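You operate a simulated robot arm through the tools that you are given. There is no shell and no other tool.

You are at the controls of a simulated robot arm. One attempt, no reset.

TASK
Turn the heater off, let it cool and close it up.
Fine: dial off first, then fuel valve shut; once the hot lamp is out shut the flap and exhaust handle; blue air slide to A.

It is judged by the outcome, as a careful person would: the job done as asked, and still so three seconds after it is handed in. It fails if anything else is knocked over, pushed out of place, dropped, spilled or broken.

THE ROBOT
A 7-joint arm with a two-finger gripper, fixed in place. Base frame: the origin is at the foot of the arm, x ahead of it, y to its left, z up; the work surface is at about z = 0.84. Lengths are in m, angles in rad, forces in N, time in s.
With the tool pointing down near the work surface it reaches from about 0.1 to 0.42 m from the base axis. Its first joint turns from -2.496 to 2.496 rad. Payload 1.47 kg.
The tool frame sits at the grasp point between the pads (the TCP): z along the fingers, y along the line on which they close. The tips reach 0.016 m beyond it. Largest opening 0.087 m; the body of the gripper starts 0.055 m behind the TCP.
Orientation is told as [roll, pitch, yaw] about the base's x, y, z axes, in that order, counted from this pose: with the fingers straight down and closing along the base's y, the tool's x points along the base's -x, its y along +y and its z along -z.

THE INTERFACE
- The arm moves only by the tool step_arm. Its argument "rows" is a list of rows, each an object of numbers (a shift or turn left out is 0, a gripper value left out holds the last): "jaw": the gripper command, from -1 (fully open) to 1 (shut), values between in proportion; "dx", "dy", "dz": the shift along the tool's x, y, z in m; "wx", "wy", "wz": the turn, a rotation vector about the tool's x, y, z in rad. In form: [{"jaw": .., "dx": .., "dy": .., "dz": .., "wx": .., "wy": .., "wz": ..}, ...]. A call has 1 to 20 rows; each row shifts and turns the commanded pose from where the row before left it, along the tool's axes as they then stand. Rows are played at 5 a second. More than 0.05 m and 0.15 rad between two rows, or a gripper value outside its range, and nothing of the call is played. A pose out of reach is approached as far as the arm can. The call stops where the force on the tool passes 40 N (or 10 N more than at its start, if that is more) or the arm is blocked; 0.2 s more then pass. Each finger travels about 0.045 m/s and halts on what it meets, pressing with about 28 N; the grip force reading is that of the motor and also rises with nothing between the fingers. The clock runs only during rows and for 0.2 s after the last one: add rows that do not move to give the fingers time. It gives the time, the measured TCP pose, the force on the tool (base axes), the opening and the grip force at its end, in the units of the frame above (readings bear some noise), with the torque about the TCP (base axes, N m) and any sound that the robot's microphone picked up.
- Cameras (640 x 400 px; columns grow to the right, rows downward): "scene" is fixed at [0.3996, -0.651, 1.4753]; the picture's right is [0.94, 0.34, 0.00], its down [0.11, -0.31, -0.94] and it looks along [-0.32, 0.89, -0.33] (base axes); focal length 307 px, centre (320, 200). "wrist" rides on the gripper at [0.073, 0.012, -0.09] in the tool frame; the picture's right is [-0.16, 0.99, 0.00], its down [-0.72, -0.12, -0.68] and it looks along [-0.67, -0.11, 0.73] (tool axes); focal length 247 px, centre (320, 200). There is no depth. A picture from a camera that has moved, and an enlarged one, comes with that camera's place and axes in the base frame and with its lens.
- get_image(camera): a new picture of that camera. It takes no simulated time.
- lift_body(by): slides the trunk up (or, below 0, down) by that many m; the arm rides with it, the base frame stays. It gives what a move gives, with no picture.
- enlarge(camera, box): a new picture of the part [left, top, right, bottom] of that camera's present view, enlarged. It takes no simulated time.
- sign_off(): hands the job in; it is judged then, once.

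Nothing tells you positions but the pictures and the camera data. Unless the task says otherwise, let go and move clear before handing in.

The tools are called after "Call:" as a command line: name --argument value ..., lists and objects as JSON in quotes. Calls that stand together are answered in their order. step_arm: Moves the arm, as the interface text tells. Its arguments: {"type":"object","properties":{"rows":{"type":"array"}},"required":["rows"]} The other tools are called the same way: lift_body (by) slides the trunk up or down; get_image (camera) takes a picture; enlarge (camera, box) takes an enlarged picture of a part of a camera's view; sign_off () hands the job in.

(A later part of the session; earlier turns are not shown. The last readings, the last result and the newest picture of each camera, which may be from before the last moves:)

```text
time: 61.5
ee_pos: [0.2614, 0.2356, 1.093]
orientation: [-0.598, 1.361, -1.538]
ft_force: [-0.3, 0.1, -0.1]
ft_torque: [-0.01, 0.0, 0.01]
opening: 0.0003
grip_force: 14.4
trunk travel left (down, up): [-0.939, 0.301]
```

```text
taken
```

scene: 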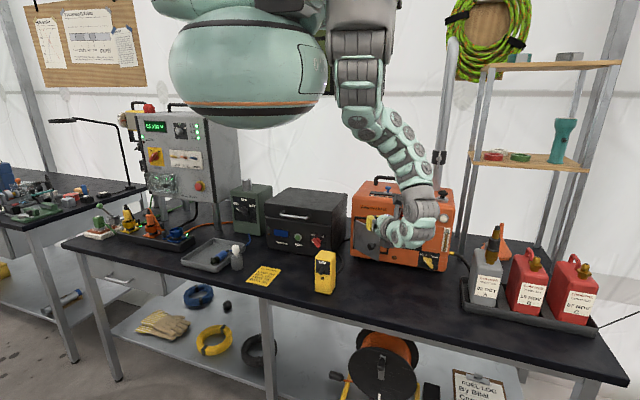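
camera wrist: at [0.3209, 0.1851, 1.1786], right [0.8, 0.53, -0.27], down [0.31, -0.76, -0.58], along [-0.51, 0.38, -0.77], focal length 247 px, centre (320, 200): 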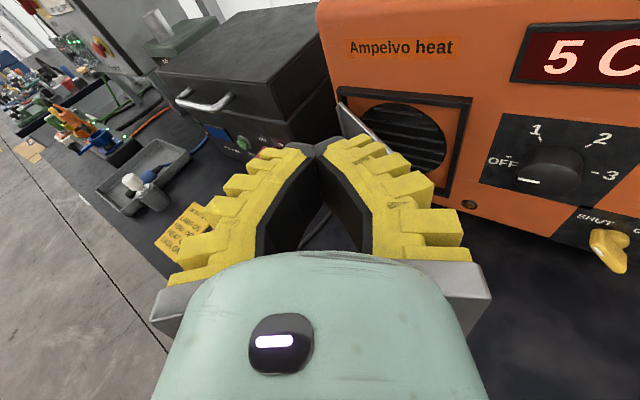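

Call:
lift_body --by -0.08

Call:
step_arm --rows '[{"wx": -0.1}, {"wx": -0.1}, {"wx": -0.1}, {}]'

Call:
get_image --camera "wrist"

Call:
enlarge --camera "scene" --box '[310, 180, 470, 300]'

```text
time: 62.7
ee_pos: [0.2604, 0.2353, 1.0133]
orientation: [-0.598, 1.357, -1.543]
ft_force: [0.3, 0.3, 0.4]
ft_torque: [-0.03, 0.02, 0.0]
opening: 0.0
grip_force: 28.0
trunk travel left (down, up): [-0.859, 0.381]
```

```text
time: 63.7
ee_pos: [0.2608, 0.2366, 1.0136]
orientation: [-0.294, 1.358, -1.537]
ft_force: [-0.1, 0.3, 0.2]
ft_torque: [-0.02, -0.02, 0.0]
opening: 0.0
grip_force: 27.7
trunk travel left (down, up): [-0.859, 0.381]
```

```text
taken
camera wrist: at [0.2987, 0.1706, 1.1015], right [0.94, 0.28, -0.21], down [0.11, -0.82, -0.56], along [-0.33, 0.5, -0.8], focal length 247 px, centre (320, 200)
```

wrist: 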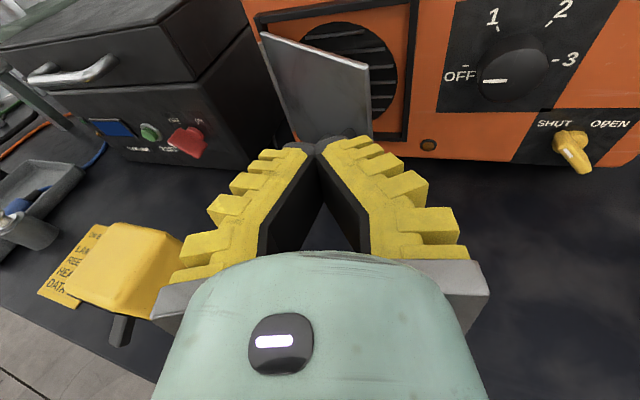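

```text
3.33 times, centred on (390, 240) of scene
camera zoom: at [0.3996, -0.651, 1.4753], right [0.94, 0.34, 0.0], down [0.11, -0.31, -0.94], along [-0.32, 0.89, -0.33], focal length 1023 px, centre (87, 67)
```

zoom: 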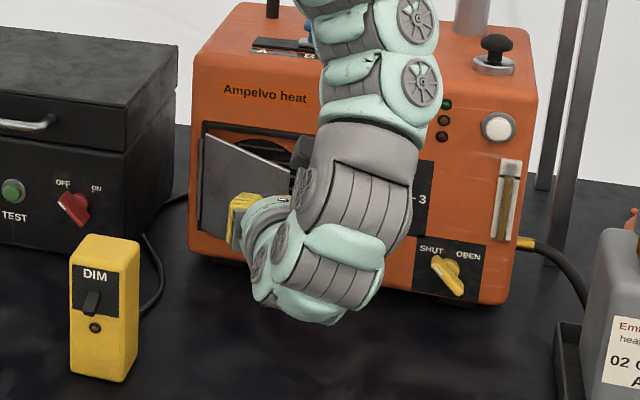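

The flap's free edge is now at (0.269, 0.308), about 33° from shut. Pushing it from the front, above its knob.

Call:
step_arm --rows '[{"dx": 0.0053, "dy": 0.0079, "dz": 0.0232}, {"dx": 0.0053, "dy": 0.0079, "dz": 0.0232}, {"dx": 0.0034, "dy": 0.0062, "dz": 0.0144}, {"dx": 0.0034, "dy": 0.0062, "dz": 0.0144}, {}]'

Call:
get_image --camera "wrist"

Call:
enlarge --camera "scene" --box '[310, 180, 470, 300]'

```text
time: 64.9
ee_pos: [0.2663, 0.3154, 1.0132]
orientation: [-0.281, 1.357, -1.526]
ft_force: [9.9, -4.7, 0.7]
ft_torque: [0.06, 0.11, -0.26]
opening: 0.0
grip_force: 27.9
trunk travel left (down, up): [-0.859, 0.381]
```

```text
taken
camera wrist: at [0.3043, 0.2504, 1.102], right [0.94, 0.27, -0.21], down [0.11, -0.82, -0.56], along [-0.33, 0.5, -0.8], focal length 247 px, centre (320, 200)
```

wrist: 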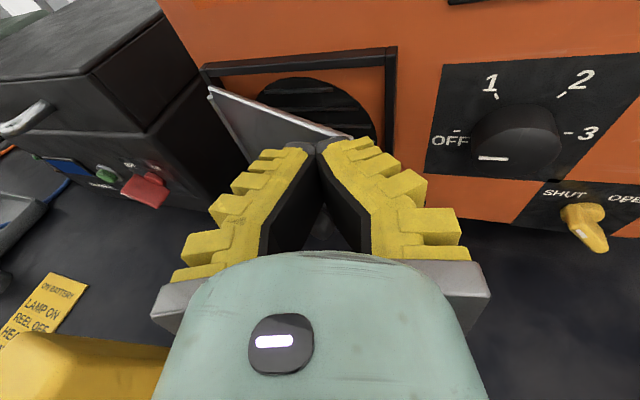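

```text
3.33 times, centred on (390, 240) of scene
camera zoom: at [0.3996, -0.651, 1.4753], right [0.94, 0.34, 0.0], down [0.11, -0.31, -0.94], along [-0.32, 0.89, -0.33], focal length 1023 px, centre (87, 67)
```

zoom: 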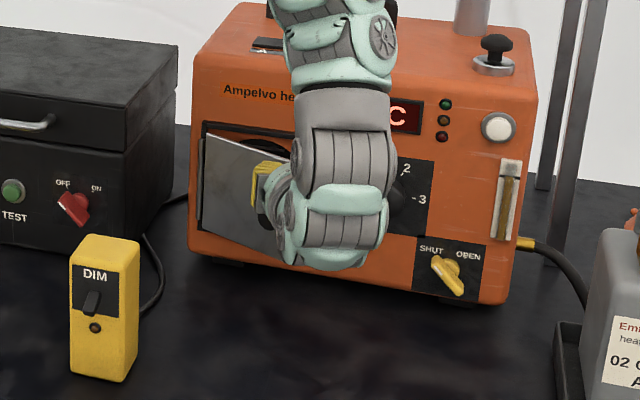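

A sideways force shows the finger grazing the flap's knob, so I raise the finger about 1 cm to clear it, then push on.

Call:
step_arm --rows '[{"dx": 0.0109, "dy": -0.002, "dz": -0.0061}, {}, {"dx": 0.0032, "dy": 0.0047, "dz": 0.0139}, {"dx": 0.0032, "dy": 0.0047, "dz": 0.0139}, {}]'

Call:
get_image --camera "wrist"

Call:
enlarge --camera "scene" --box '[310, 180, 470, 300]'

```text
time: 66.1
ee_pos: [0.265, 0.3435, 1.0252]
orientation: [-0.299, 1.36, -1.54]
ft_force: [-0.1, -0.2, -0.5]
ft_torque: [-0.01, 0.0, -0.02]
opening: 0.0001
grip_force: 27.7
trunk travel left (down, up): [-0.859, 0.381]
```

```text
taken
camera wrist: at [0.302, 0.2785, 1.1141], right [0.94, 0.28, -0.22], down [0.11, -0.82, -0.56], along [-0.33, 0.5, -0.8], focal length 247 px, centre (320, 200)
```

wrist: 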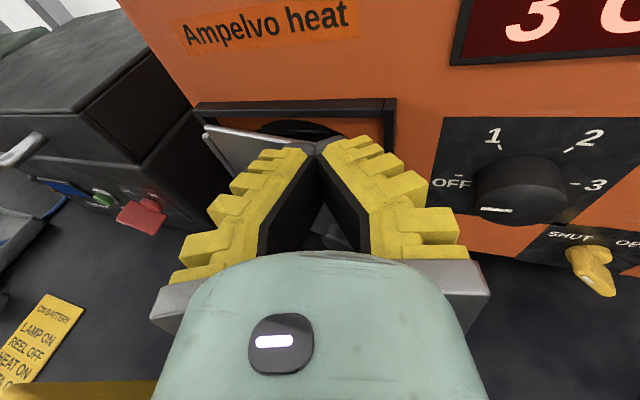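

```text
3.33 times, centred on (390, 240) of scene
camera zoom: at [0.3996, -0.651, 1.4753], right [0.94, 0.34, 0.0], down [0.11, -0.31, -0.94], along [-0.32, 0.89, -0.33], focal length 1023 px, centre (87, 67)
```

zoom: 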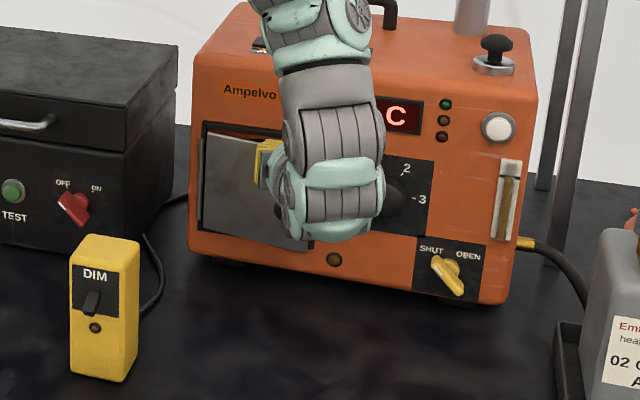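

Moving well with no side force. Final push to shut the flap.

Call:
step_arm --rows '[{"dx": 0.0021, "dy": 0.0032, "dz": 0.0093}, {"dx": 0.0021, "dy": 0.0032, "dz": 0.0093}, {"dx": 0.0011, "dy": 0.0016, "dz": 0.0046}, {}]'

Call:
enlarge --camera "scene" --box '[310, 180, 470, 300]'

Call:
get_image --camera "wrist"

```text
time: 67.1
ee_pos: [0.2622, 0.3676, 1.024]
orientation: [-0.305, 1.355, -1.545]
ft_force: [-3.5, -14.8, 7.4]
ft_torque: [0.19, -0.15, -0.19]
opening: 0.0003
grip_force: 27.3
trunk travel left (down, up): [-0.859, 0.381]
```

```text
3.33 times, centred on (390, 240) of scene
camera zoom: at [0.3996, -0.651, 1.4753], right [0.94, 0.34, 0.0], down [0.11, -0.31, -0.94], along [-0.32, 0.89, -0.33], focal length 1023 px, centre (87, 67)
```

zoom: 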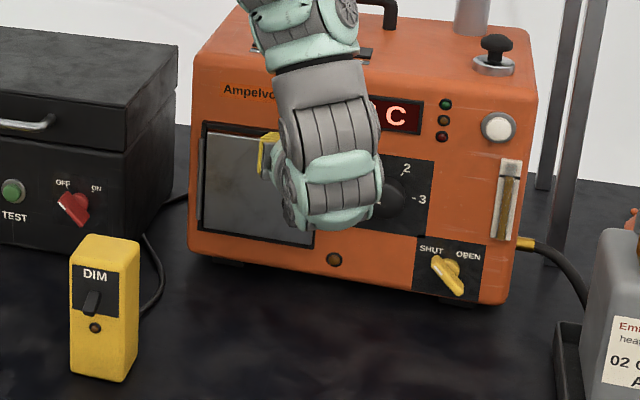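

```text
taken
camera wrist: at [0.3006, 0.3018, 1.1133], right [0.94, 0.28, -0.22], down [0.11, -0.82, -0.56], along [-0.34, 0.5, -0.8], focal length 247 px, centre (320, 200)
```

wrist: 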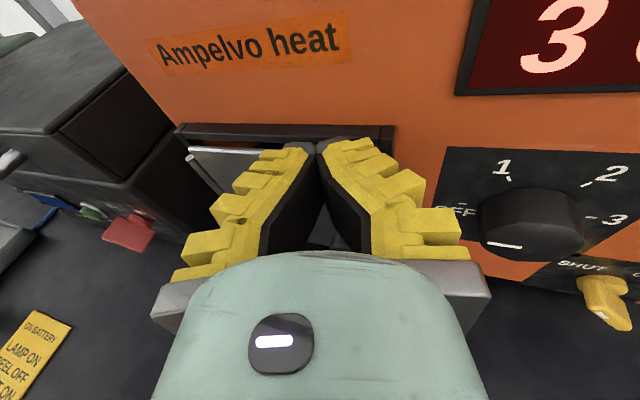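

There is contact at 15 N; I'll back off and look at how far the flap has closed.

Call:
step_arm --rows '[{"dx": -0.004, "dy": -0.006, "dz": -0.0185}, {"dx": -0.004, "dy": -0.006, "dz": -0.0185}, {"dx": -0.004, "dy": -0.006, "dz": -0.0185}, {"dx": 0.02, "dy": 0.02}, {"dx": 0.02, "dy": 0.02}]'

Call:
enlarge --camera "scene" --box '[310, 180, 470, 300]'

Call:
get_image --camera "wrist"

```text
time: 68.3
ee_pos: [0.3986, 0.2944, 1.0609]
orientation: [-0.238, 1.35, -1.784]
ft_force: [0.0, 0.1, 0.9]
ft_torque: [0.01, -0.03, 0.0]
opening: 0.0
grip_force: 28.2
trunk travel left (down, up): [-0.859, 0.381]
stopped in row 5: the arm was blocked; the commanded pose is now the measured one
```

```text
3.33 times, centred on (390, 240) of scene
camera zoom: at [0.3996, -0.651, 1.4753], right [0.94, 0.34, 0.0], down [0.11, -0.31, -0.94], along [-0.32, 0.89, -0.33], focal length 1023 px, centre (87, 67)
```

zoom: 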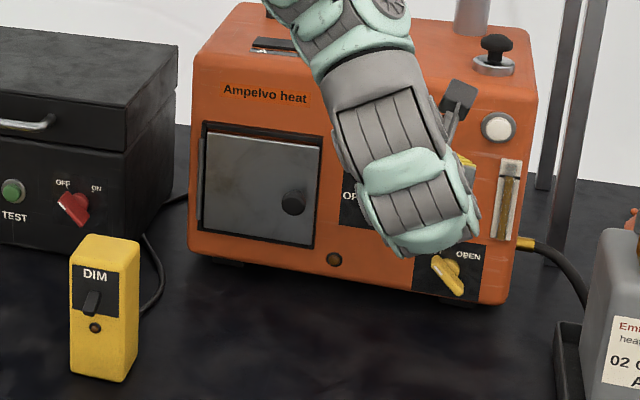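

```text
taken
camera wrist: at [0.4157, 0.221, 1.1493], right [0.98, -0.01, -0.2], down [-0.13, -0.82, -0.56], along [-0.16, 0.57, -0.8], focal length 247 px, centre (320, 200)
```

wrist: 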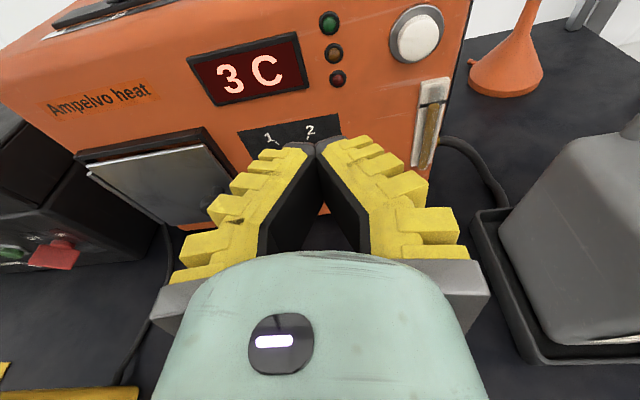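

The arm swung right quickly as it came off a singular posture, but nothing was touched. Checking the flap closely.

Call:
enlarge --camera "scene" --box '[350, 205, 400, 255]'

Call:
enlarge --camera "wrist" --box '[60, 110, 260, 240]'

Call:
get_image --camera "scene"

```text
8.00 times, centred on (375, 230) of scene
camera zoom: at [0.3996, -0.651, 1.4753], right [0.94, 0.34, 0.0], down [0.11, -0.31, -0.94], along [-0.32, 0.89, -0.33], focal length 2456 px, centre (-120, -40)
```

zoom: 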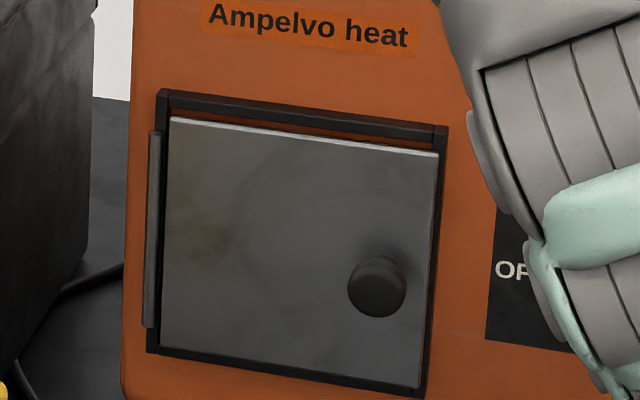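

```text
3.08 times, centred on (160, 175) of wrist
camera zoom: at [0.4157, 0.221, 1.1493], right [0.98, -0.01, -0.2], down [-0.13, -0.82, -0.56], along [-0.16, 0.57, -0.8], focal length 760 px, centre (812, 277)
```

zoom: 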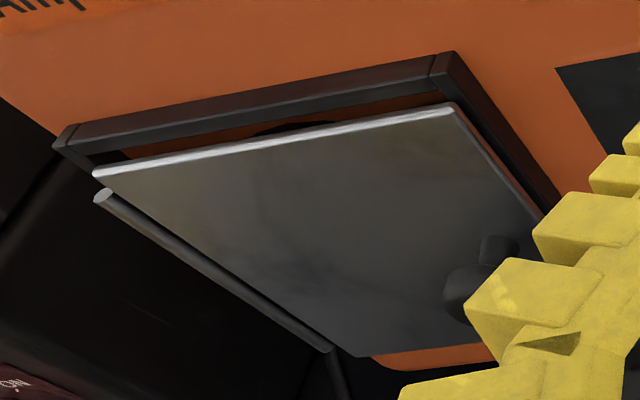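

```text
taken
```

scene: 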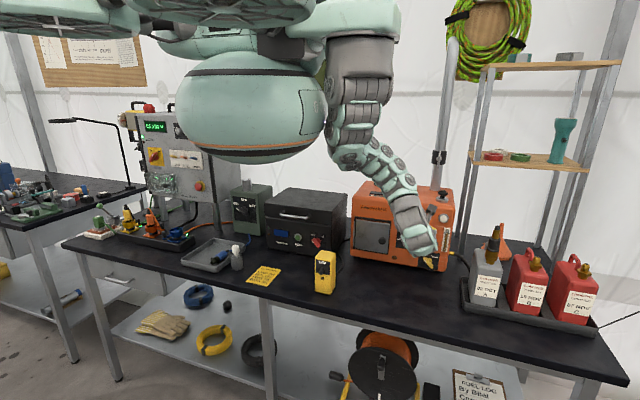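

The flap's hinge side and free side both come out at y≈0.38, i.e. it is shut. Next the exhaust handle on the pipe at about (0.435, 0.61, 1.23); I raise the trunk and look at it from closer.

Call:
lift_body --by 0.13

Call:
step_arm --rows '[{"dx": 0.018, "dy": 0.004, "dz": 0.0}, {"dx": 0.018, "dy": 0.004, "dz": 0.0}, {"dx": 0.018, "dy": 0.004, "dz": 0.01, "wy": 0.1}, {"dx": 0.01, "dy": 0.004, "dz": 0.015, "wy": 0.1}]'

Call:
get_image --camera "wrist"

Call:
get_image --camera "scene"

```text
time: 69.9
ee_pos: [0.3975, 0.2959, 1.1898]
orientation: [-0.25, 1.354, -1.795]
ft_force: [0.3, -0.1, 0.4]
ft_torque: [-0.01, 0.02, -0.01]
opening: 0.0
grip_force: 27.4
trunk travel left (down, up): [-0.989, 0.251]
```

```text
time: 70.4
ee_pos: [0.4597, 0.2608, 1.2072]
orientation: [-0.21, 1.341, -1.94]
ft_force: [-0.2, -0.5, 0.1]
ft_torque: [0.01, -0.07, -0.01]
opening: 0.0002
grip_force: 28.3
out of reach, approached as far as the arm can: row 1
trunk travel left (down, up): [-0.989, 0.251]
stopped in row 2: the arm was blocked; the commanded pose is now the measured one
```

```text
taken
camera wrist: at [0.462, 0.187, 1.298], right [0.96, -0.2, -0.2], down [-0.28, -0.79, -0.55], along [-0.05, 0.58, -0.81], focal length 247 px, centre (320, 200)
```

wrist: 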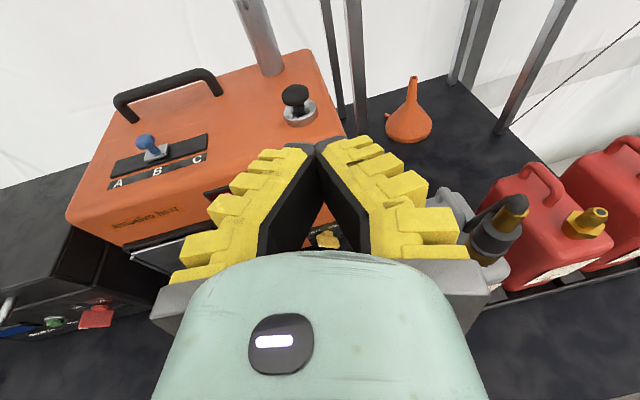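

```text
taken
```

scene: 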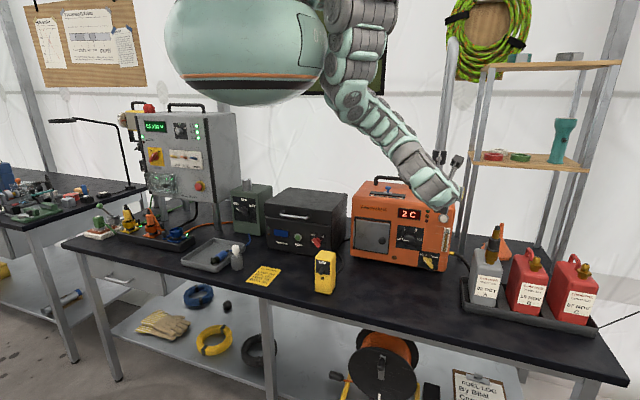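

Carry on forward and slightly up over the heater's top edge (arm extending), levelling the tool.

Call:
step_arm --rows '[{"dx": 0.0137, "dy": -0.011, "dz": 0.0242, "wx": 0.03, "wy": 0.04}, {"dx": 0.0137, "dy": -0.011, "dz": 0.0242, "wx": 0.03, "wy": 0.04}, {"dx": 0.0137, "dy": -0.011, "dz": 0.0242, "wx": 0.03, "wy": 0.04}, {"dx": 0.0137, "dy": -0.011, "dz": 0.0242, "wx": 0.03, "wy": 0.04}, {"dx": 0.0137, "dy": -0.011, "dz": 0.0242, "wx": 0.03, "wy": 0.04}]'

Call:
get_image --camera "wrist"

Call:
get_image --camera "scene"

```text
time: 71.6
ee_pos: [0.4908, 0.3511, 1.2591]
orientation: [-0.895, 1.519, -2.656]
ft_force: [-0.3, -0.2, -0.2]
ft_torque: [-0.01, -0.03, -0.01]
opening: 0.0
grip_force: 28.0
trunk travel left (down, up): [-0.989, 0.251]
stopped in row 5: the arm was blocked; the commanded pose is now the measured one
```

```text
taken
camera wrist: at [0.4877, 0.2608, 1.3338], right [0.96, -0.19, -0.2], down [-0.27, -0.66, -0.7], along [0.0, 0.72, -0.69], focal length 247 px, centre (320, 200)
```

wrist: 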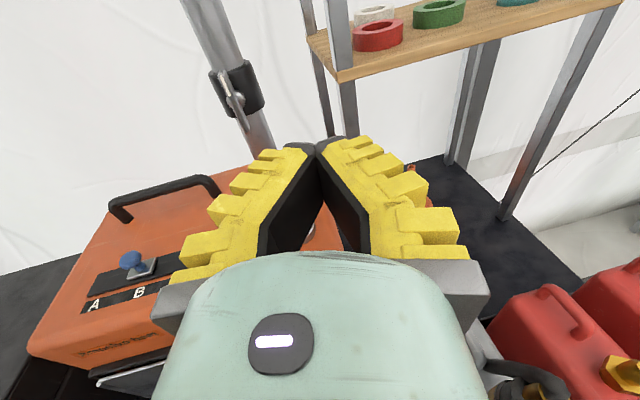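

```text
taken
```

scene: 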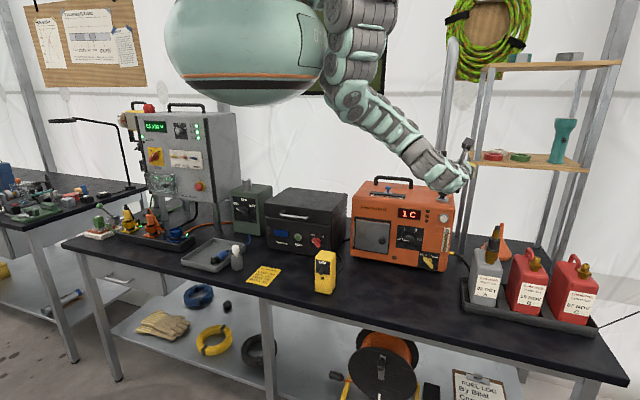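

Call:
enlarge --camera "wrist" --box '[180, 40, 300, 160]'

Call:
enlarge --camera "wrist" --box '[0, 130, 300, 330]'

```text
3.33 times, centred on (240, 100) of wrist
camera zoom: at [0.4877, 0.2608, 1.3338], right [0.96, -0.19, -0.2], down [-0.27, -0.66, -0.7], along [0.0, 0.72, -0.69], focal length 823 px, centre (587, 533)
```

zoom: 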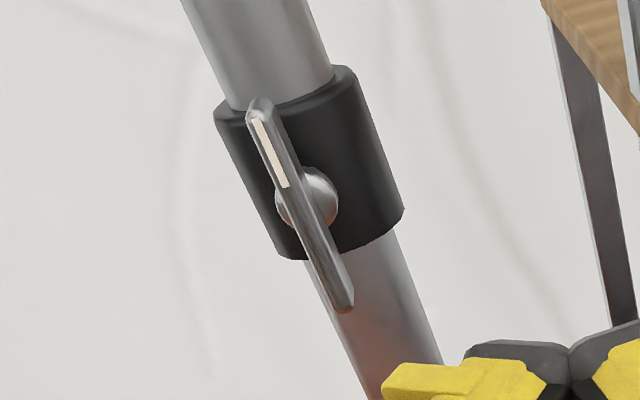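

```text
2.00 times, centred on (150, 230) of wrist
camera zoom: at [0.4877, 0.2608, 1.3338], right [0.96, -0.19, -0.2], down [-0.27, -0.66, -0.7], along [0.0, 0.72, -0.69], focal length 494 px, centre (660, 140)
```

zoom: 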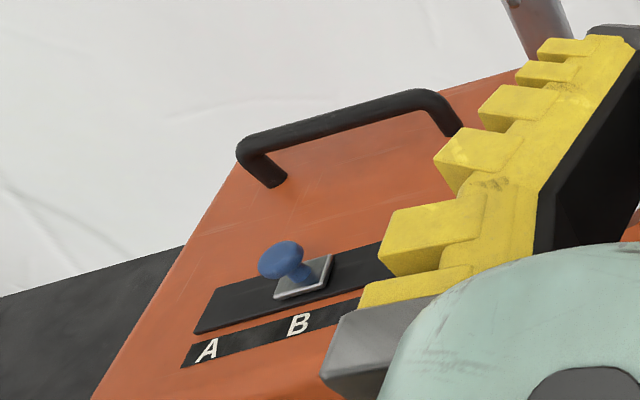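

The handle bar is vertical with a white mark at its top, on a round hub in front of the black collar; best estimate (0.431, 0.56, 1.237). The elbow seems to be rubbing the robot's own body, so I extend forward toward the pipe, which opens the elbow.

Call:
step_arm --rows '[{"dx": 0.0, "dy": -0.01, "dz": 0.024}, {"dx": 0.0, "dy": -0.015, "dz": 0.024}, {"dx": 0.0, "dy": -0.015, "dz": 0.024}]'

Call:
get_image --camera "wrist"

Call:
get_image --camera "scene"

```text
time: 72.4
ee_pos: [0.4707, 0.4246, 1.2566]
orientation: [-0.732, 1.521, -2.501]
ft_force: [-0.3, 0.5, -0.6]
ft_torque: [0.01, 0.0, -0.02]
opening: 0.0
grip_force: 28.2
trunk travel left (down, up): [-0.989, 0.251]
```

```text
taken
camera wrist: at [0.4672, 0.336, 1.3319], right [0.96, -0.2, -0.19], down [-0.28, -0.67, -0.69], along [0.01, 0.72, -0.7], focal length 247 px, centre (320, 200)
```

wrist: 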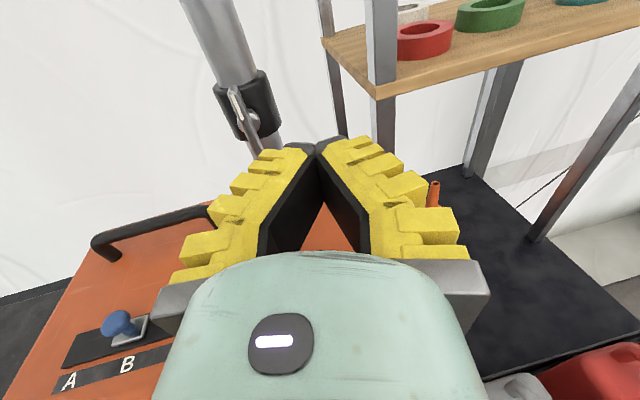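

```text
taken
```

scene: 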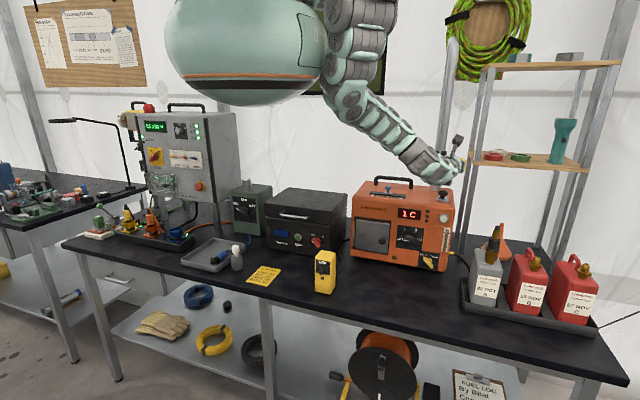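

Call:
enlarge --camera "wrist" --box '[190, 50, 310, 170]'

```text
3.33 times, centred on (250, 110) of wrist
camera zoom: at [0.4672, 0.336, 1.3319], right [0.96, -0.2, -0.19], down [-0.28, -0.67, -0.69], along [0.01, 0.72, -0.7], focal length 823 px, centre (553, 500)
```

zoom: 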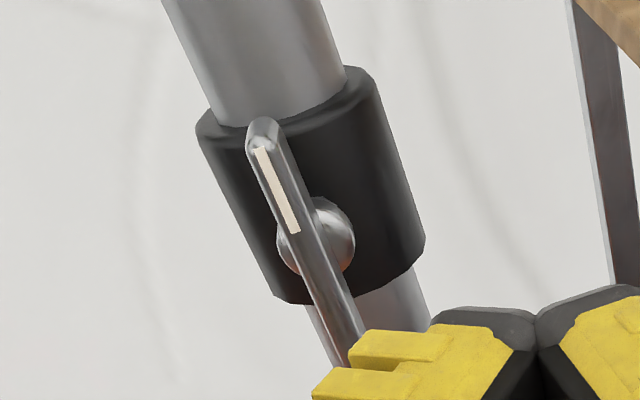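

The bar triangulates to centre (0.427, 0.545, 1.241), vertical, ±33 mm long. I'll square up the tool in front of it with the jaw half open.

Call:
step_arm --rows '[{"jaw": 0.0, "dx": -0.0041, "dy": -0.0129, "dz": 0.009, "wx": 0.049}, {"dx": -0.0041, "dy": -0.0129, "dz": 0.009, "wx": 0.049}, {"dx": -0.0041, "dy": -0.0129, "dz": 0.009, "wx": 0.049}, {"dx": -0.0041, "dy": -0.0129, "dz": 0.009, "wx": 0.049}, {}]'

Call:
get_image --camera "wrist"

Call:
get_image --camera "scene"

```text
time: 73.6
ee_pos: [0.4078, 0.4747, 1.2446]
orientation: [-1.323, 1.51, -2.877]
ft_force: [-0.6, 0.3, -0.5]
ft_torque: [0.04, -0.01, 0.01]
opening: 0.0495
grip_force: 3.9
trunk travel left (down, up): [-0.989, 0.251]
```

```text
taken
camera wrist: at [0.4255, 0.3846, 1.3178], right [0.98, 0.01, -0.22], down [-0.15, -0.69, -0.71], along [-0.16, 0.72, -0.68], focal length 247 px, centre (320, 200)
```

wrist: 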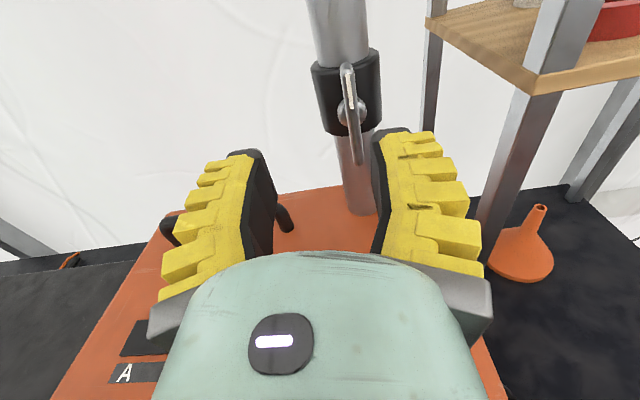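

```text
taken
```

scene: 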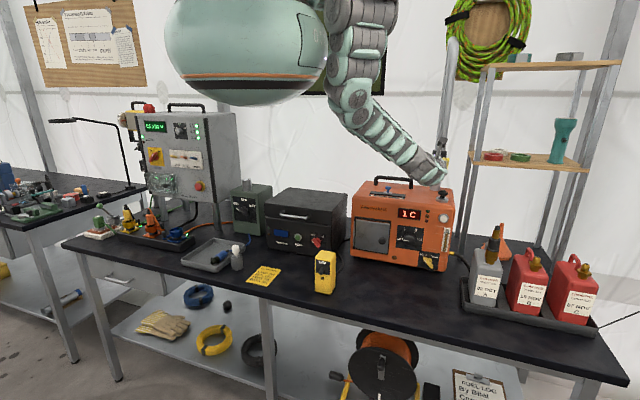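

Call:
enlarge --camera "wrist" --box '[290, 40, 410, 180]'

```text
2.86 times, centred on (350, 110) of wrist
camera zoom: at [0.4255, 0.3846, 1.3178], right [0.98, 0.01, -0.22], down [-0.15, -0.69, -0.71], along [-0.16, 0.72, -0.68], focal length 706 px, centre (234, 457)
```

zoom: 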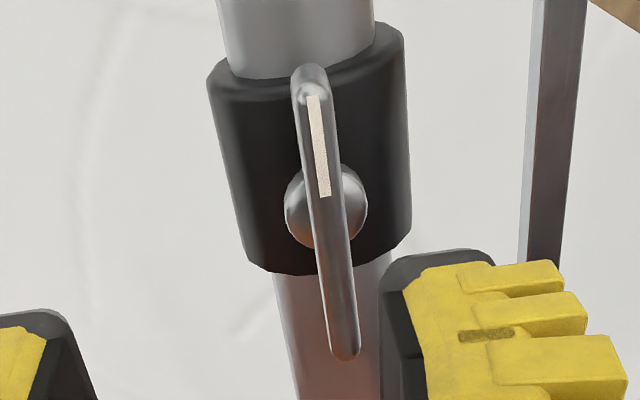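

Handle pivot refined to (0.4287, 0.545, 1.238). Lining up, then checking before gripping.

Call:
step_arm --rows '[{"dx": -0.0025, "dy": 0.0109, "dz": 0.0, "wz": -0.03}, {"dx": -0.0025, "dy": 0.0108, "dz": 0.0, "wz": -0.029}, {"dz": 0.0125}, {"dz": 0.0125}, {}]'

Call:
get_image --camera "wrist"

Call:
enlarge --camera "scene" --box '[360, 110, 500, 220]'

```text
time: 74.8
ee_pos: [0.4305, 0.4996, 1.2378]
orientation: [0.157, 1.556, -1.398]
ft_force: [-0.8, -0.4, -0.6]
ft_torque: [0.02, -0.04, 0.04]
opening: 0.0493
grip_force: 4.3
trunk travel left (down, up): [-0.989, 0.251]
```

```text
taken
camera wrist: at [0.4417, 0.4097, 1.3122], right [0.99, 0.01, -0.16], down [-0.1, -0.69, -0.71], along [-0.12, 0.72, -0.68], focal length 247 px, centre (320, 200)
```

wrist: 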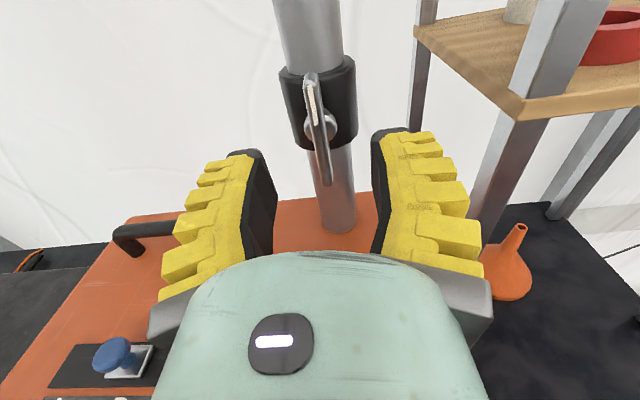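

```text
3.64 times, centred on (430, 165) of scene
camera zoom: at [0.3996, -0.651, 1.4753], right [0.94, 0.34, 0.0], down [0.11, -0.31, -0.94], along [-0.32, 0.89, -0.33], focal length 1116 px, centre (-80, 327)
```

zoom: 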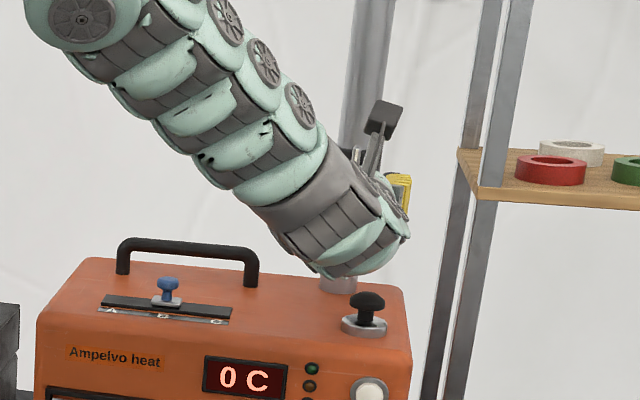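

Aligned. Advancing around the bar and closing.

Call:
step_arm --rows '[{"dy": -0.0016, "dz": 0.012}, {"dz": 0.012}, {"dz": 0.01}, {}, {"jaw": 1}, {}, {}, {}, {}]'

Call:
get_image --camera "wrist"

```text
time: 76.8
ee_pos: [0.4304, 0.5325, 1.2385]
orientation: [0.146, 1.555, -1.409]
ft_force: [2.0, -9.3, 4.6]
ft_torque: [0.06, 0.01, -0.04]
opening: 0.006
grip_force: 30.4
trunk travel left (down, up): [-0.989, 0.251]
```

```text
taken
camera wrist: at [0.4415, 0.4428, 1.3127], right [0.99, 0.01, -0.16], down [-0.1, -0.69, -0.71], along [-0.12, 0.72, -0.68], focal length 247 px, centre (320, 200)
```

wrist: 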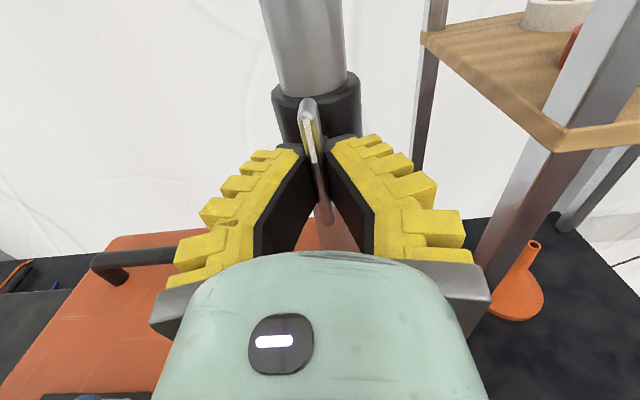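

The bar is gripped. I'll test-turn it counter-clockwise a little and read the torque.

Call:
step_arm --rows '[{"wz": -0.08}, {"wz": -0.08}, {"wz": -0.08}]'

Call:
get_image --camera "wrist"

```text
time: 77.6
ee_pos: [0.4312, 0.5331, 1.2373]
orientation: [1.507, 1.327, -0.05]
ft_force: [3.6, -11.6, 6.5]
ft_torque: [-0.34, 0.04, -0.14]
opening: 0.0062
grip_force: 30.0
trunk travel left (down, up): [-0.989, 0.251]
```

```text
taken
camera wrist: at [0.4241, 0.4432, 1.3133], right [1.0, 0.01, 0.09], down [0.07, -0.69, -0.72], along [0.05, 0.72, -0.69], focal length 247 px, centre (320, 200)
```

wrist: 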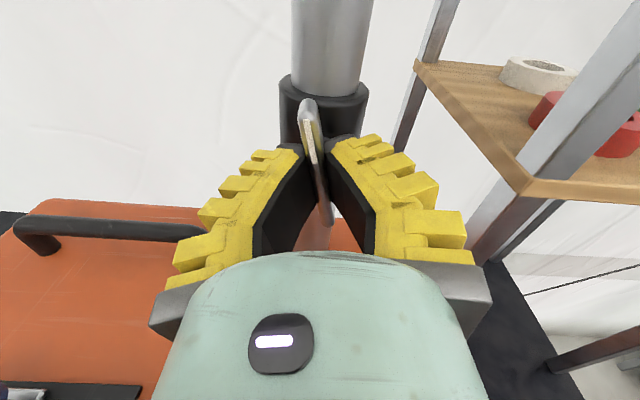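

It turns freely counter-clockwise. Continuing.

Call:
step_arm --rows '[{"wz": -0.12}, {"wz": -0.12}, {"wz": -0.12}, {"wz": -0.12}, {"wz": -0.12}]'

Call:
get_image --camera "wrist"

Call:
get_image --camera "scene"

```text
time: 78.8
ee_pos: [0.4316, 0.5327, 1.2381]
orientation: [1.551, 0.726, -0.002]
ft_force: [9.3, -11.1, 7.8]
ft_torque: [-0.26, 0.04, -0.47]
opening: 0.006
grip_force: 30.6
trunk travel left (down, up): [-0.989, 0.251]
```

```text
taken
camera wrist: at [0.3845, 0.4421, 1.2973], right [0.77, 0.02, 0.63], down [0.47, -0.68, -0.56], along [0.42, 0.73, -0.54], focal length 247 px, centre (320, 200)
```

wrist: 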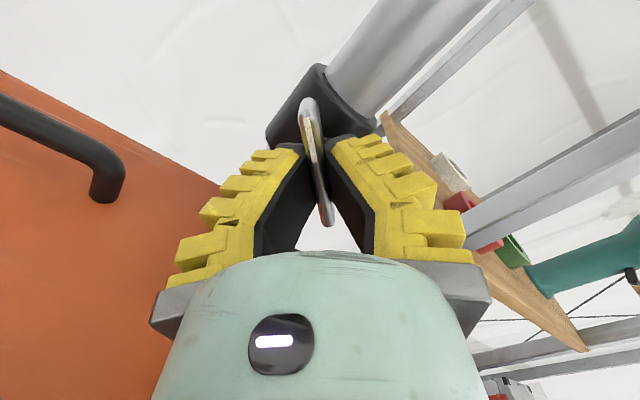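

```text
taken
```

scene: 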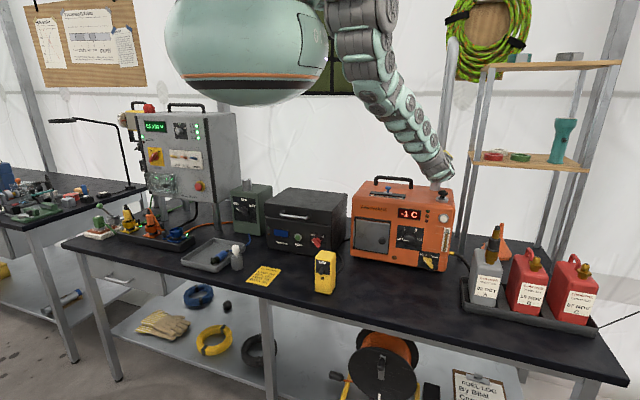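

Now at about 48°; turning the rest to horizontal.

Call:
step_arm --rows '[{"wz": -0.12}, {"wz": -0.12}, {"wz": -0.12}, {"wz": -0.12}, {"wz": -0.12}, {"wz": -0.12}, {}]'

Call:
get_image --camera "wrist"

Call:
get_image --camera "scene"

```text
time: 80.4
ee_pos: [0.4313, 0.5341, 1.2398]
orientation: [1.558, 0.005, 0.014]
ft_force: [10.9, -12.9, 13.8]
ft_torque: [0.09, 0.07, -0.25]
opening: 0.0058
grip_force: 30.2
trunk travel left (down, up): [-0.989, 0.251]
```

```text
taken
camera wrist: at [0.3591, 0.4419, 1.2532], right [0.16, 0.01, 0.99], down [0.73, -0.67, -0.11], along [0.66, 0.74, -0.12], focal length 247 px, centre (320, 200)
```

wrist: 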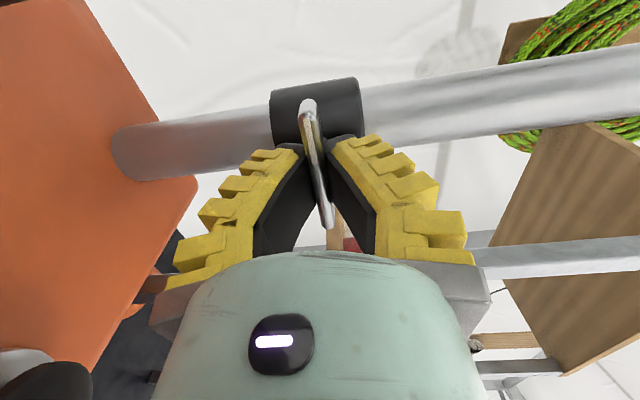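

```text
taken
```

scene: 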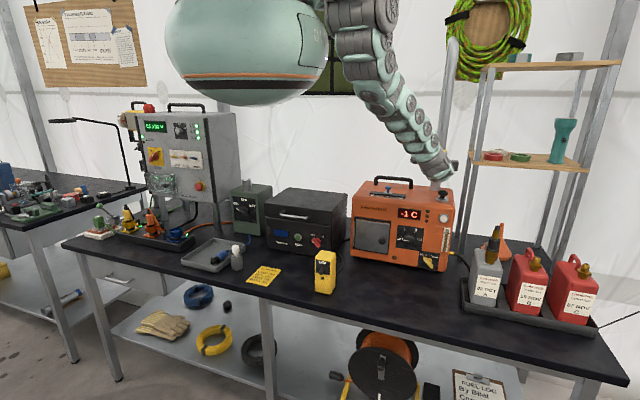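

The handle bar is now across the pipe. Releasing and backing off to verify it stays.

Call:
step_arm --rows '[{"jaw": 0.0}, {}, {}, {}, {"dz": -0.015}, {"dz": -0.025}, {"dz": -0.03}, {}]'

Call:
get_image --camera "wrist"

Call:
enlarge --camera "scene" --box '[350, 120, 490, 260]'

```text
time: 82.2
ee_pos: [0.4288, 0.4632, 1.2385]
orientation: [1.555, 0.009, 0.017]
ft_force: [-0.3, 0.4, -0.2]
ft_torque: [0.01, -0.02, -0.03]
opening: 0.0492
grip_force: 3.9
trunk travel left (down, up): [-0.989, 0.251]
```

```text
taken
camera wrist: at [0.3578, 0.3715, 1.2521], right [0.17, 0.02, 0.99], down [0.73, -0.67, -0.11], along [0.66, 0.74, -0.12], focal length 247 px, centre (320, 200)
```

wrist: 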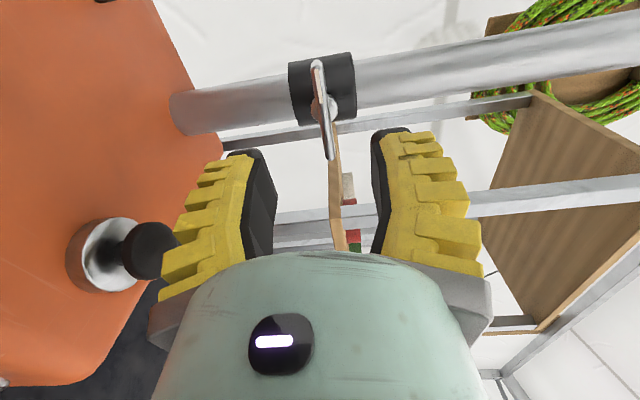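

```text
2.86 times, centred on (420, 190) of scene
camera zoom: at [0.3996, -0.651, 1.4753], right [0.94, 0.34, 0.0], down [0.11, -0.31, -0.94], along [-0.32, 0.89, -0.33], focal length 877 px, centre (34, 229)
```

zoom: 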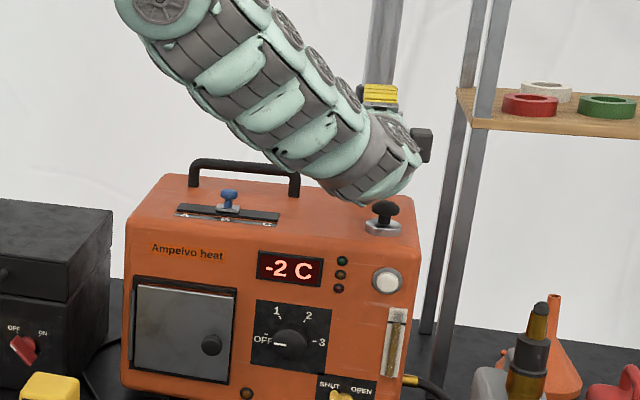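

The handle stays horizontal. Next the blue slide at about (0.263, 0.49), knob z≈1.11–1.13; A is at x≈0.210. I'll roll the camera back on top here in free air, then pitch slightly down.

Call:
step_arm --rows '[{"dy": 0.01, "wz": 0.13}, {"wz": 0.13}, {"wz": 0.13}, {"wz": 0.13}, {"wz": 0.13}, {"wz": 0.13}, {"wz": 0.13}, {"wz": 0.13}, {"wz": 0.13}, {"wz": 0.13}, {"wz": 0.13}, {"wz": 0.13}]'

Call:
get_image --camera "wrist"

Call:
get_image --camera "scene"

```text
time: 84.8
ee_pos: [0.4296, 0.4639, 1.2487]
orientation: [-0.017, 1.553, -1.574]
ft_force: [-0.7, 0.2, -0.4]
ft_torque: [0.0, -0.01, 0.0]
opening: 0.0491
grip_force: 3.8
trunk travel left (down, up): [-0.989, 0.251]
```

```text
taken
camera wrist: at [0.4416, 0.3741, 1.3233], right [0.99, 0.01, -0.16], down [-0.1, -0.69, -0.71], along [-0.12, 0.72, -0.68], focal length 247 px, centre (320, 200)
```

wrist: 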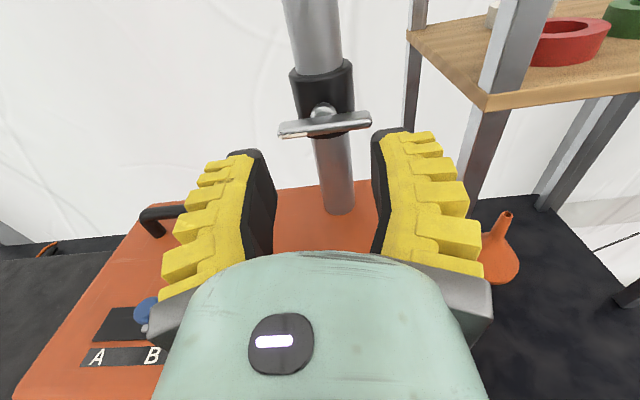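

```text
taken
```

scene: 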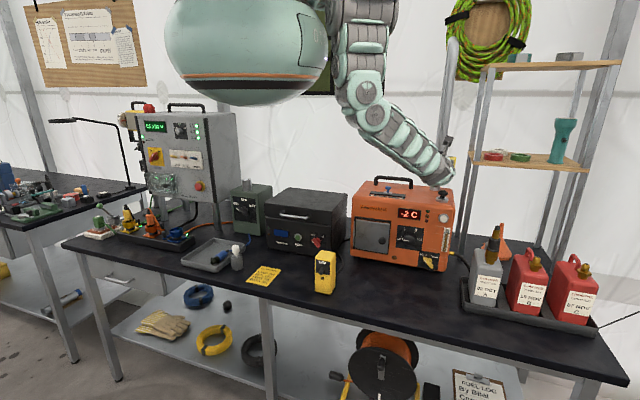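

Handle confirmed horizontal. Moving left above the heater toward the blue slide in steps.

Call:
step_arm --rows '[{"dy": -0.0277, "dz": -0.005, "dx": -0.002}, {"dy": -0.0277, "dz": -0.005, "dx": -0.002}, {"dy": -0.0277, "dz": -0.005, "dx": -0.002}, {"dy": -0.0277, "dz": -0.005, "dx": -0.002}]'

Call:
get_image --camera "wrist"

Call:
get_image --camera "scene"

```text
time: 85.8
ee_pos: [0.3168, 0.4413, 1.2441]
orientation: [1.289, 1.541, -0.252]
ft_force: [2.2, 0.3, -2.1]
ft_torque: [0.11, 0.04, 0.18]
opening: 0.0491
grip_force: 3.7
trunk travel left (down, up): [-0.989, 0.251]
```

```text
taken
camera wrist: at [0.3278, 0.3514, 1.3174], right [0.99, 0.03, -0.13], down [-0.07, -0.69, -0.72], along [-0.11, 0.72, -0.68], focal length 247 px, centre (320, 200)
```

wrist: 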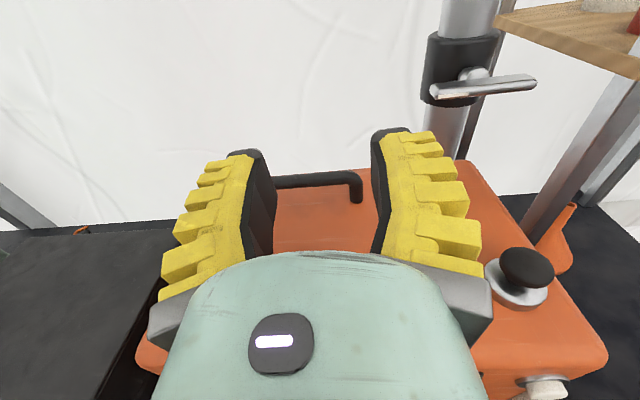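

```text
taken
```

scene: 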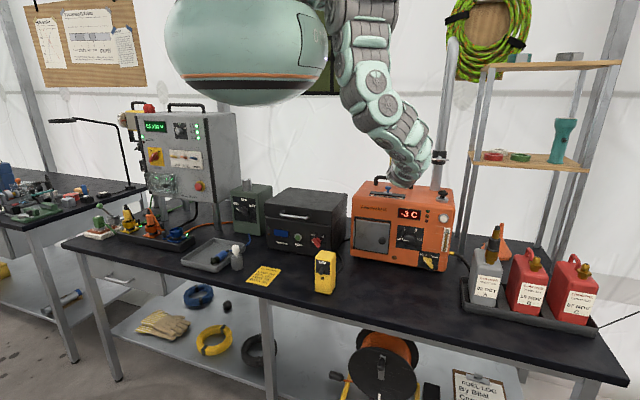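

Call:
step_arm --rows '[{"dy": -0.026, "dz": -0.01}, {"dy": -0.026, "dz": -0.01}, {"wy": -0.1, "dz": -0.01}, {"wy": -0.1, "dz": -0.01}, {"wy": -0.1, "dz": -0.005}, {"wy": -0.1}]'

Call:
get_image --camera "wrist"

Call:
get_image --camera "scene"

```text
time: 87.2
ee_pos: [0.3095, 0.4714, 1.2088]
orientation: [0.0, 1.165, -1.551]
ft_force: [-0.7, -0.1, 0.4]
ft_torque: [-0.02, 0.0, 0.01]
opening: 0.0488
grip_force: 4.1
out of reach, approached as far as the arm can: row 1, 2, 3, 4, 5, 6
trunk travel left (down, up): [-0.989, 0.251]
```

```text
taken
camera wrist: at [0.3206, 0.4164, 1.3108], right [0.99, -0.04, -0.15], down [-0.1, -0.91, -0.4], along [-0.12, 0.41, -0.91], focal length 247 px, centre (320, 200)
```

wrist: 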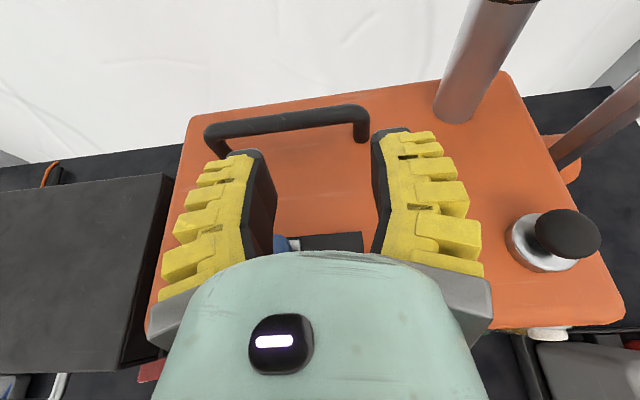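

```text
taken
```

scene: 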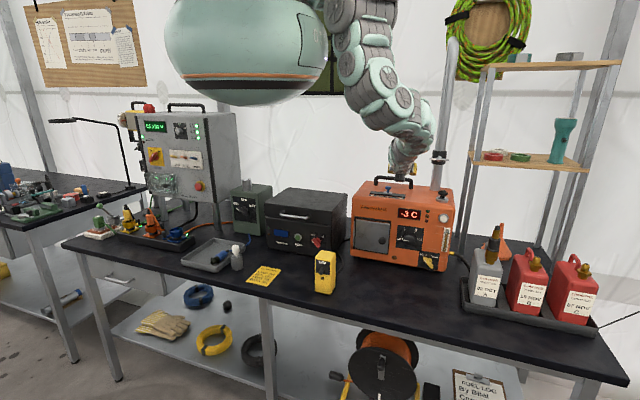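

I'll go lower (arm extends) while staying above the blue knob's top, then left.

Call:
step_arm --rows '[{"dx": -0.0184, "dz": 0.0079}, {"dx": -0.0092, "dy": -0.015, "dz": 0.004}, {"dx": -0.0092, "dy": -0.015, "dz": 0.004}, {"dy": -0.016}, {}]'

Call:
get_image --camera "wrist"

Call:
enlarge --camera "scene" --box '[340, 110, 480, 230]'

```text
time: 88.4
ee_pos: [0.2611, 0.4686, 1.1676]
orientation: [0.005, 1.154, -1.551]
ft_force: [-0.6, -0.4, -0.3]
ft_torque: [0.02, -0.02, -0.04]
opening: 0.0492
grip_force: 3.8
trunk travel left (down, up): [-0.989, 0.251]
```

```text
taken
camera wrist: at [0.273, 0.4152, 1.2711], right [0.99, -0.05, -0.14], down [-0.1, -0.92, -0.39], along [-0.11, 0.4, -0.91], focal length 247 px, centre (320, 200)
```

wrist: 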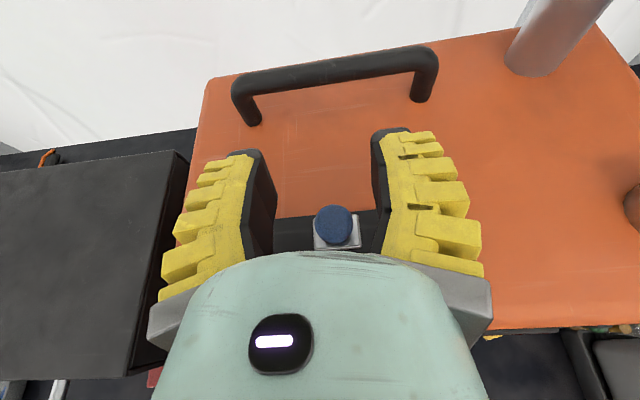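

```text
3.33 times, centred on (410, 170) of scene
camera zoom: at [0.3996, -0.651, 1.4753], right [0.94, 0.34, 0.0], down [0.11, -0.31, -0.94], along [-0.32, 0.89, -0.33], focal length 1023 px, centre (20, 300)
```

zoom: 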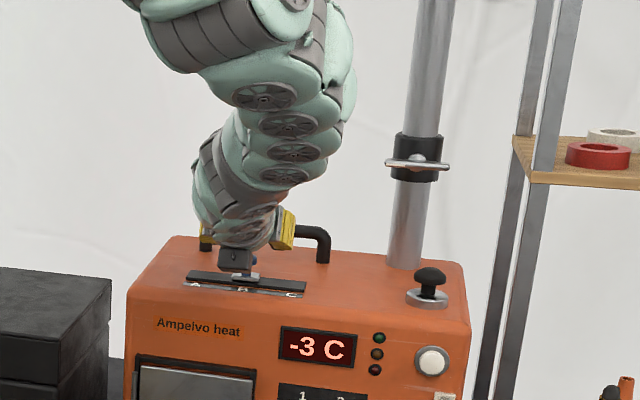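

The blue knob sits between the fingers; its top is at about (0.264, 0.459, 1.137). Lowering to straddle it without touching the track.

Call:
step_arm --rows '[{"dx": -0.0124, "dy": 0.0015, "dz": 0.0022}, {"dx": -0.0124, "dy": 0.0015, "dz": 0.0022}, {}]'

Call:
get_image --camera "wrist"

Call:
enlarge --camera "scene" --box '[340, 150, 440, 220]'

```text
time: 89.2
ee_pos: [0.2663, 0.4649, 1.1436]
orientation: [0.006, 1.156, -1.548]
ft_force: [0.5, 0.2, 0.2]
ft_torque: [0.01, -0.01, -0.02]
opening: 0.0493
grip_force: 4.2
trunk travel left (down, up): [-0.989, 0.251]
```

```text
taken
camera wrist: at [0.2768, 0.4105, 1.2463], right [0.99, -0.05, -0.14], down [-0.1, -0.92, -0.39], along [-0.11, 0.4, -0.91], focal length 247 px, centre (320, 200)
```

wrist: 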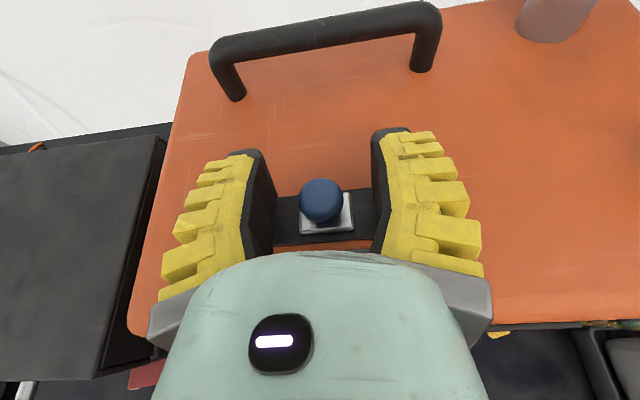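

```text
5.71 times, centred on (390, 185) of scene
camera zoom: at [0.3996, -0.651, 1.4753], right [0.94, 0.34, 0.0], down [0.11, -0.31, -0.94], along [-0.32, 0.89, -0.33], focal length 1754 px, centre (-80, 286)
```

zoom: 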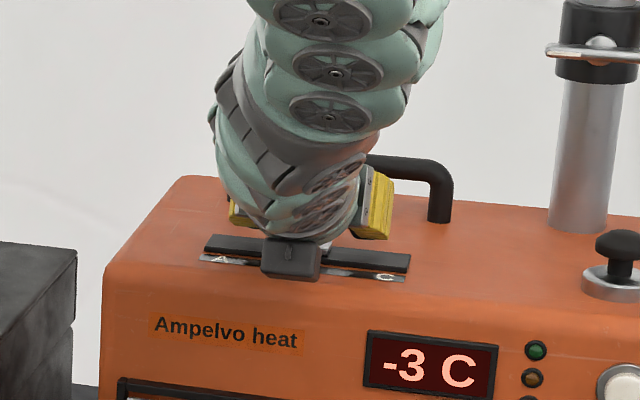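

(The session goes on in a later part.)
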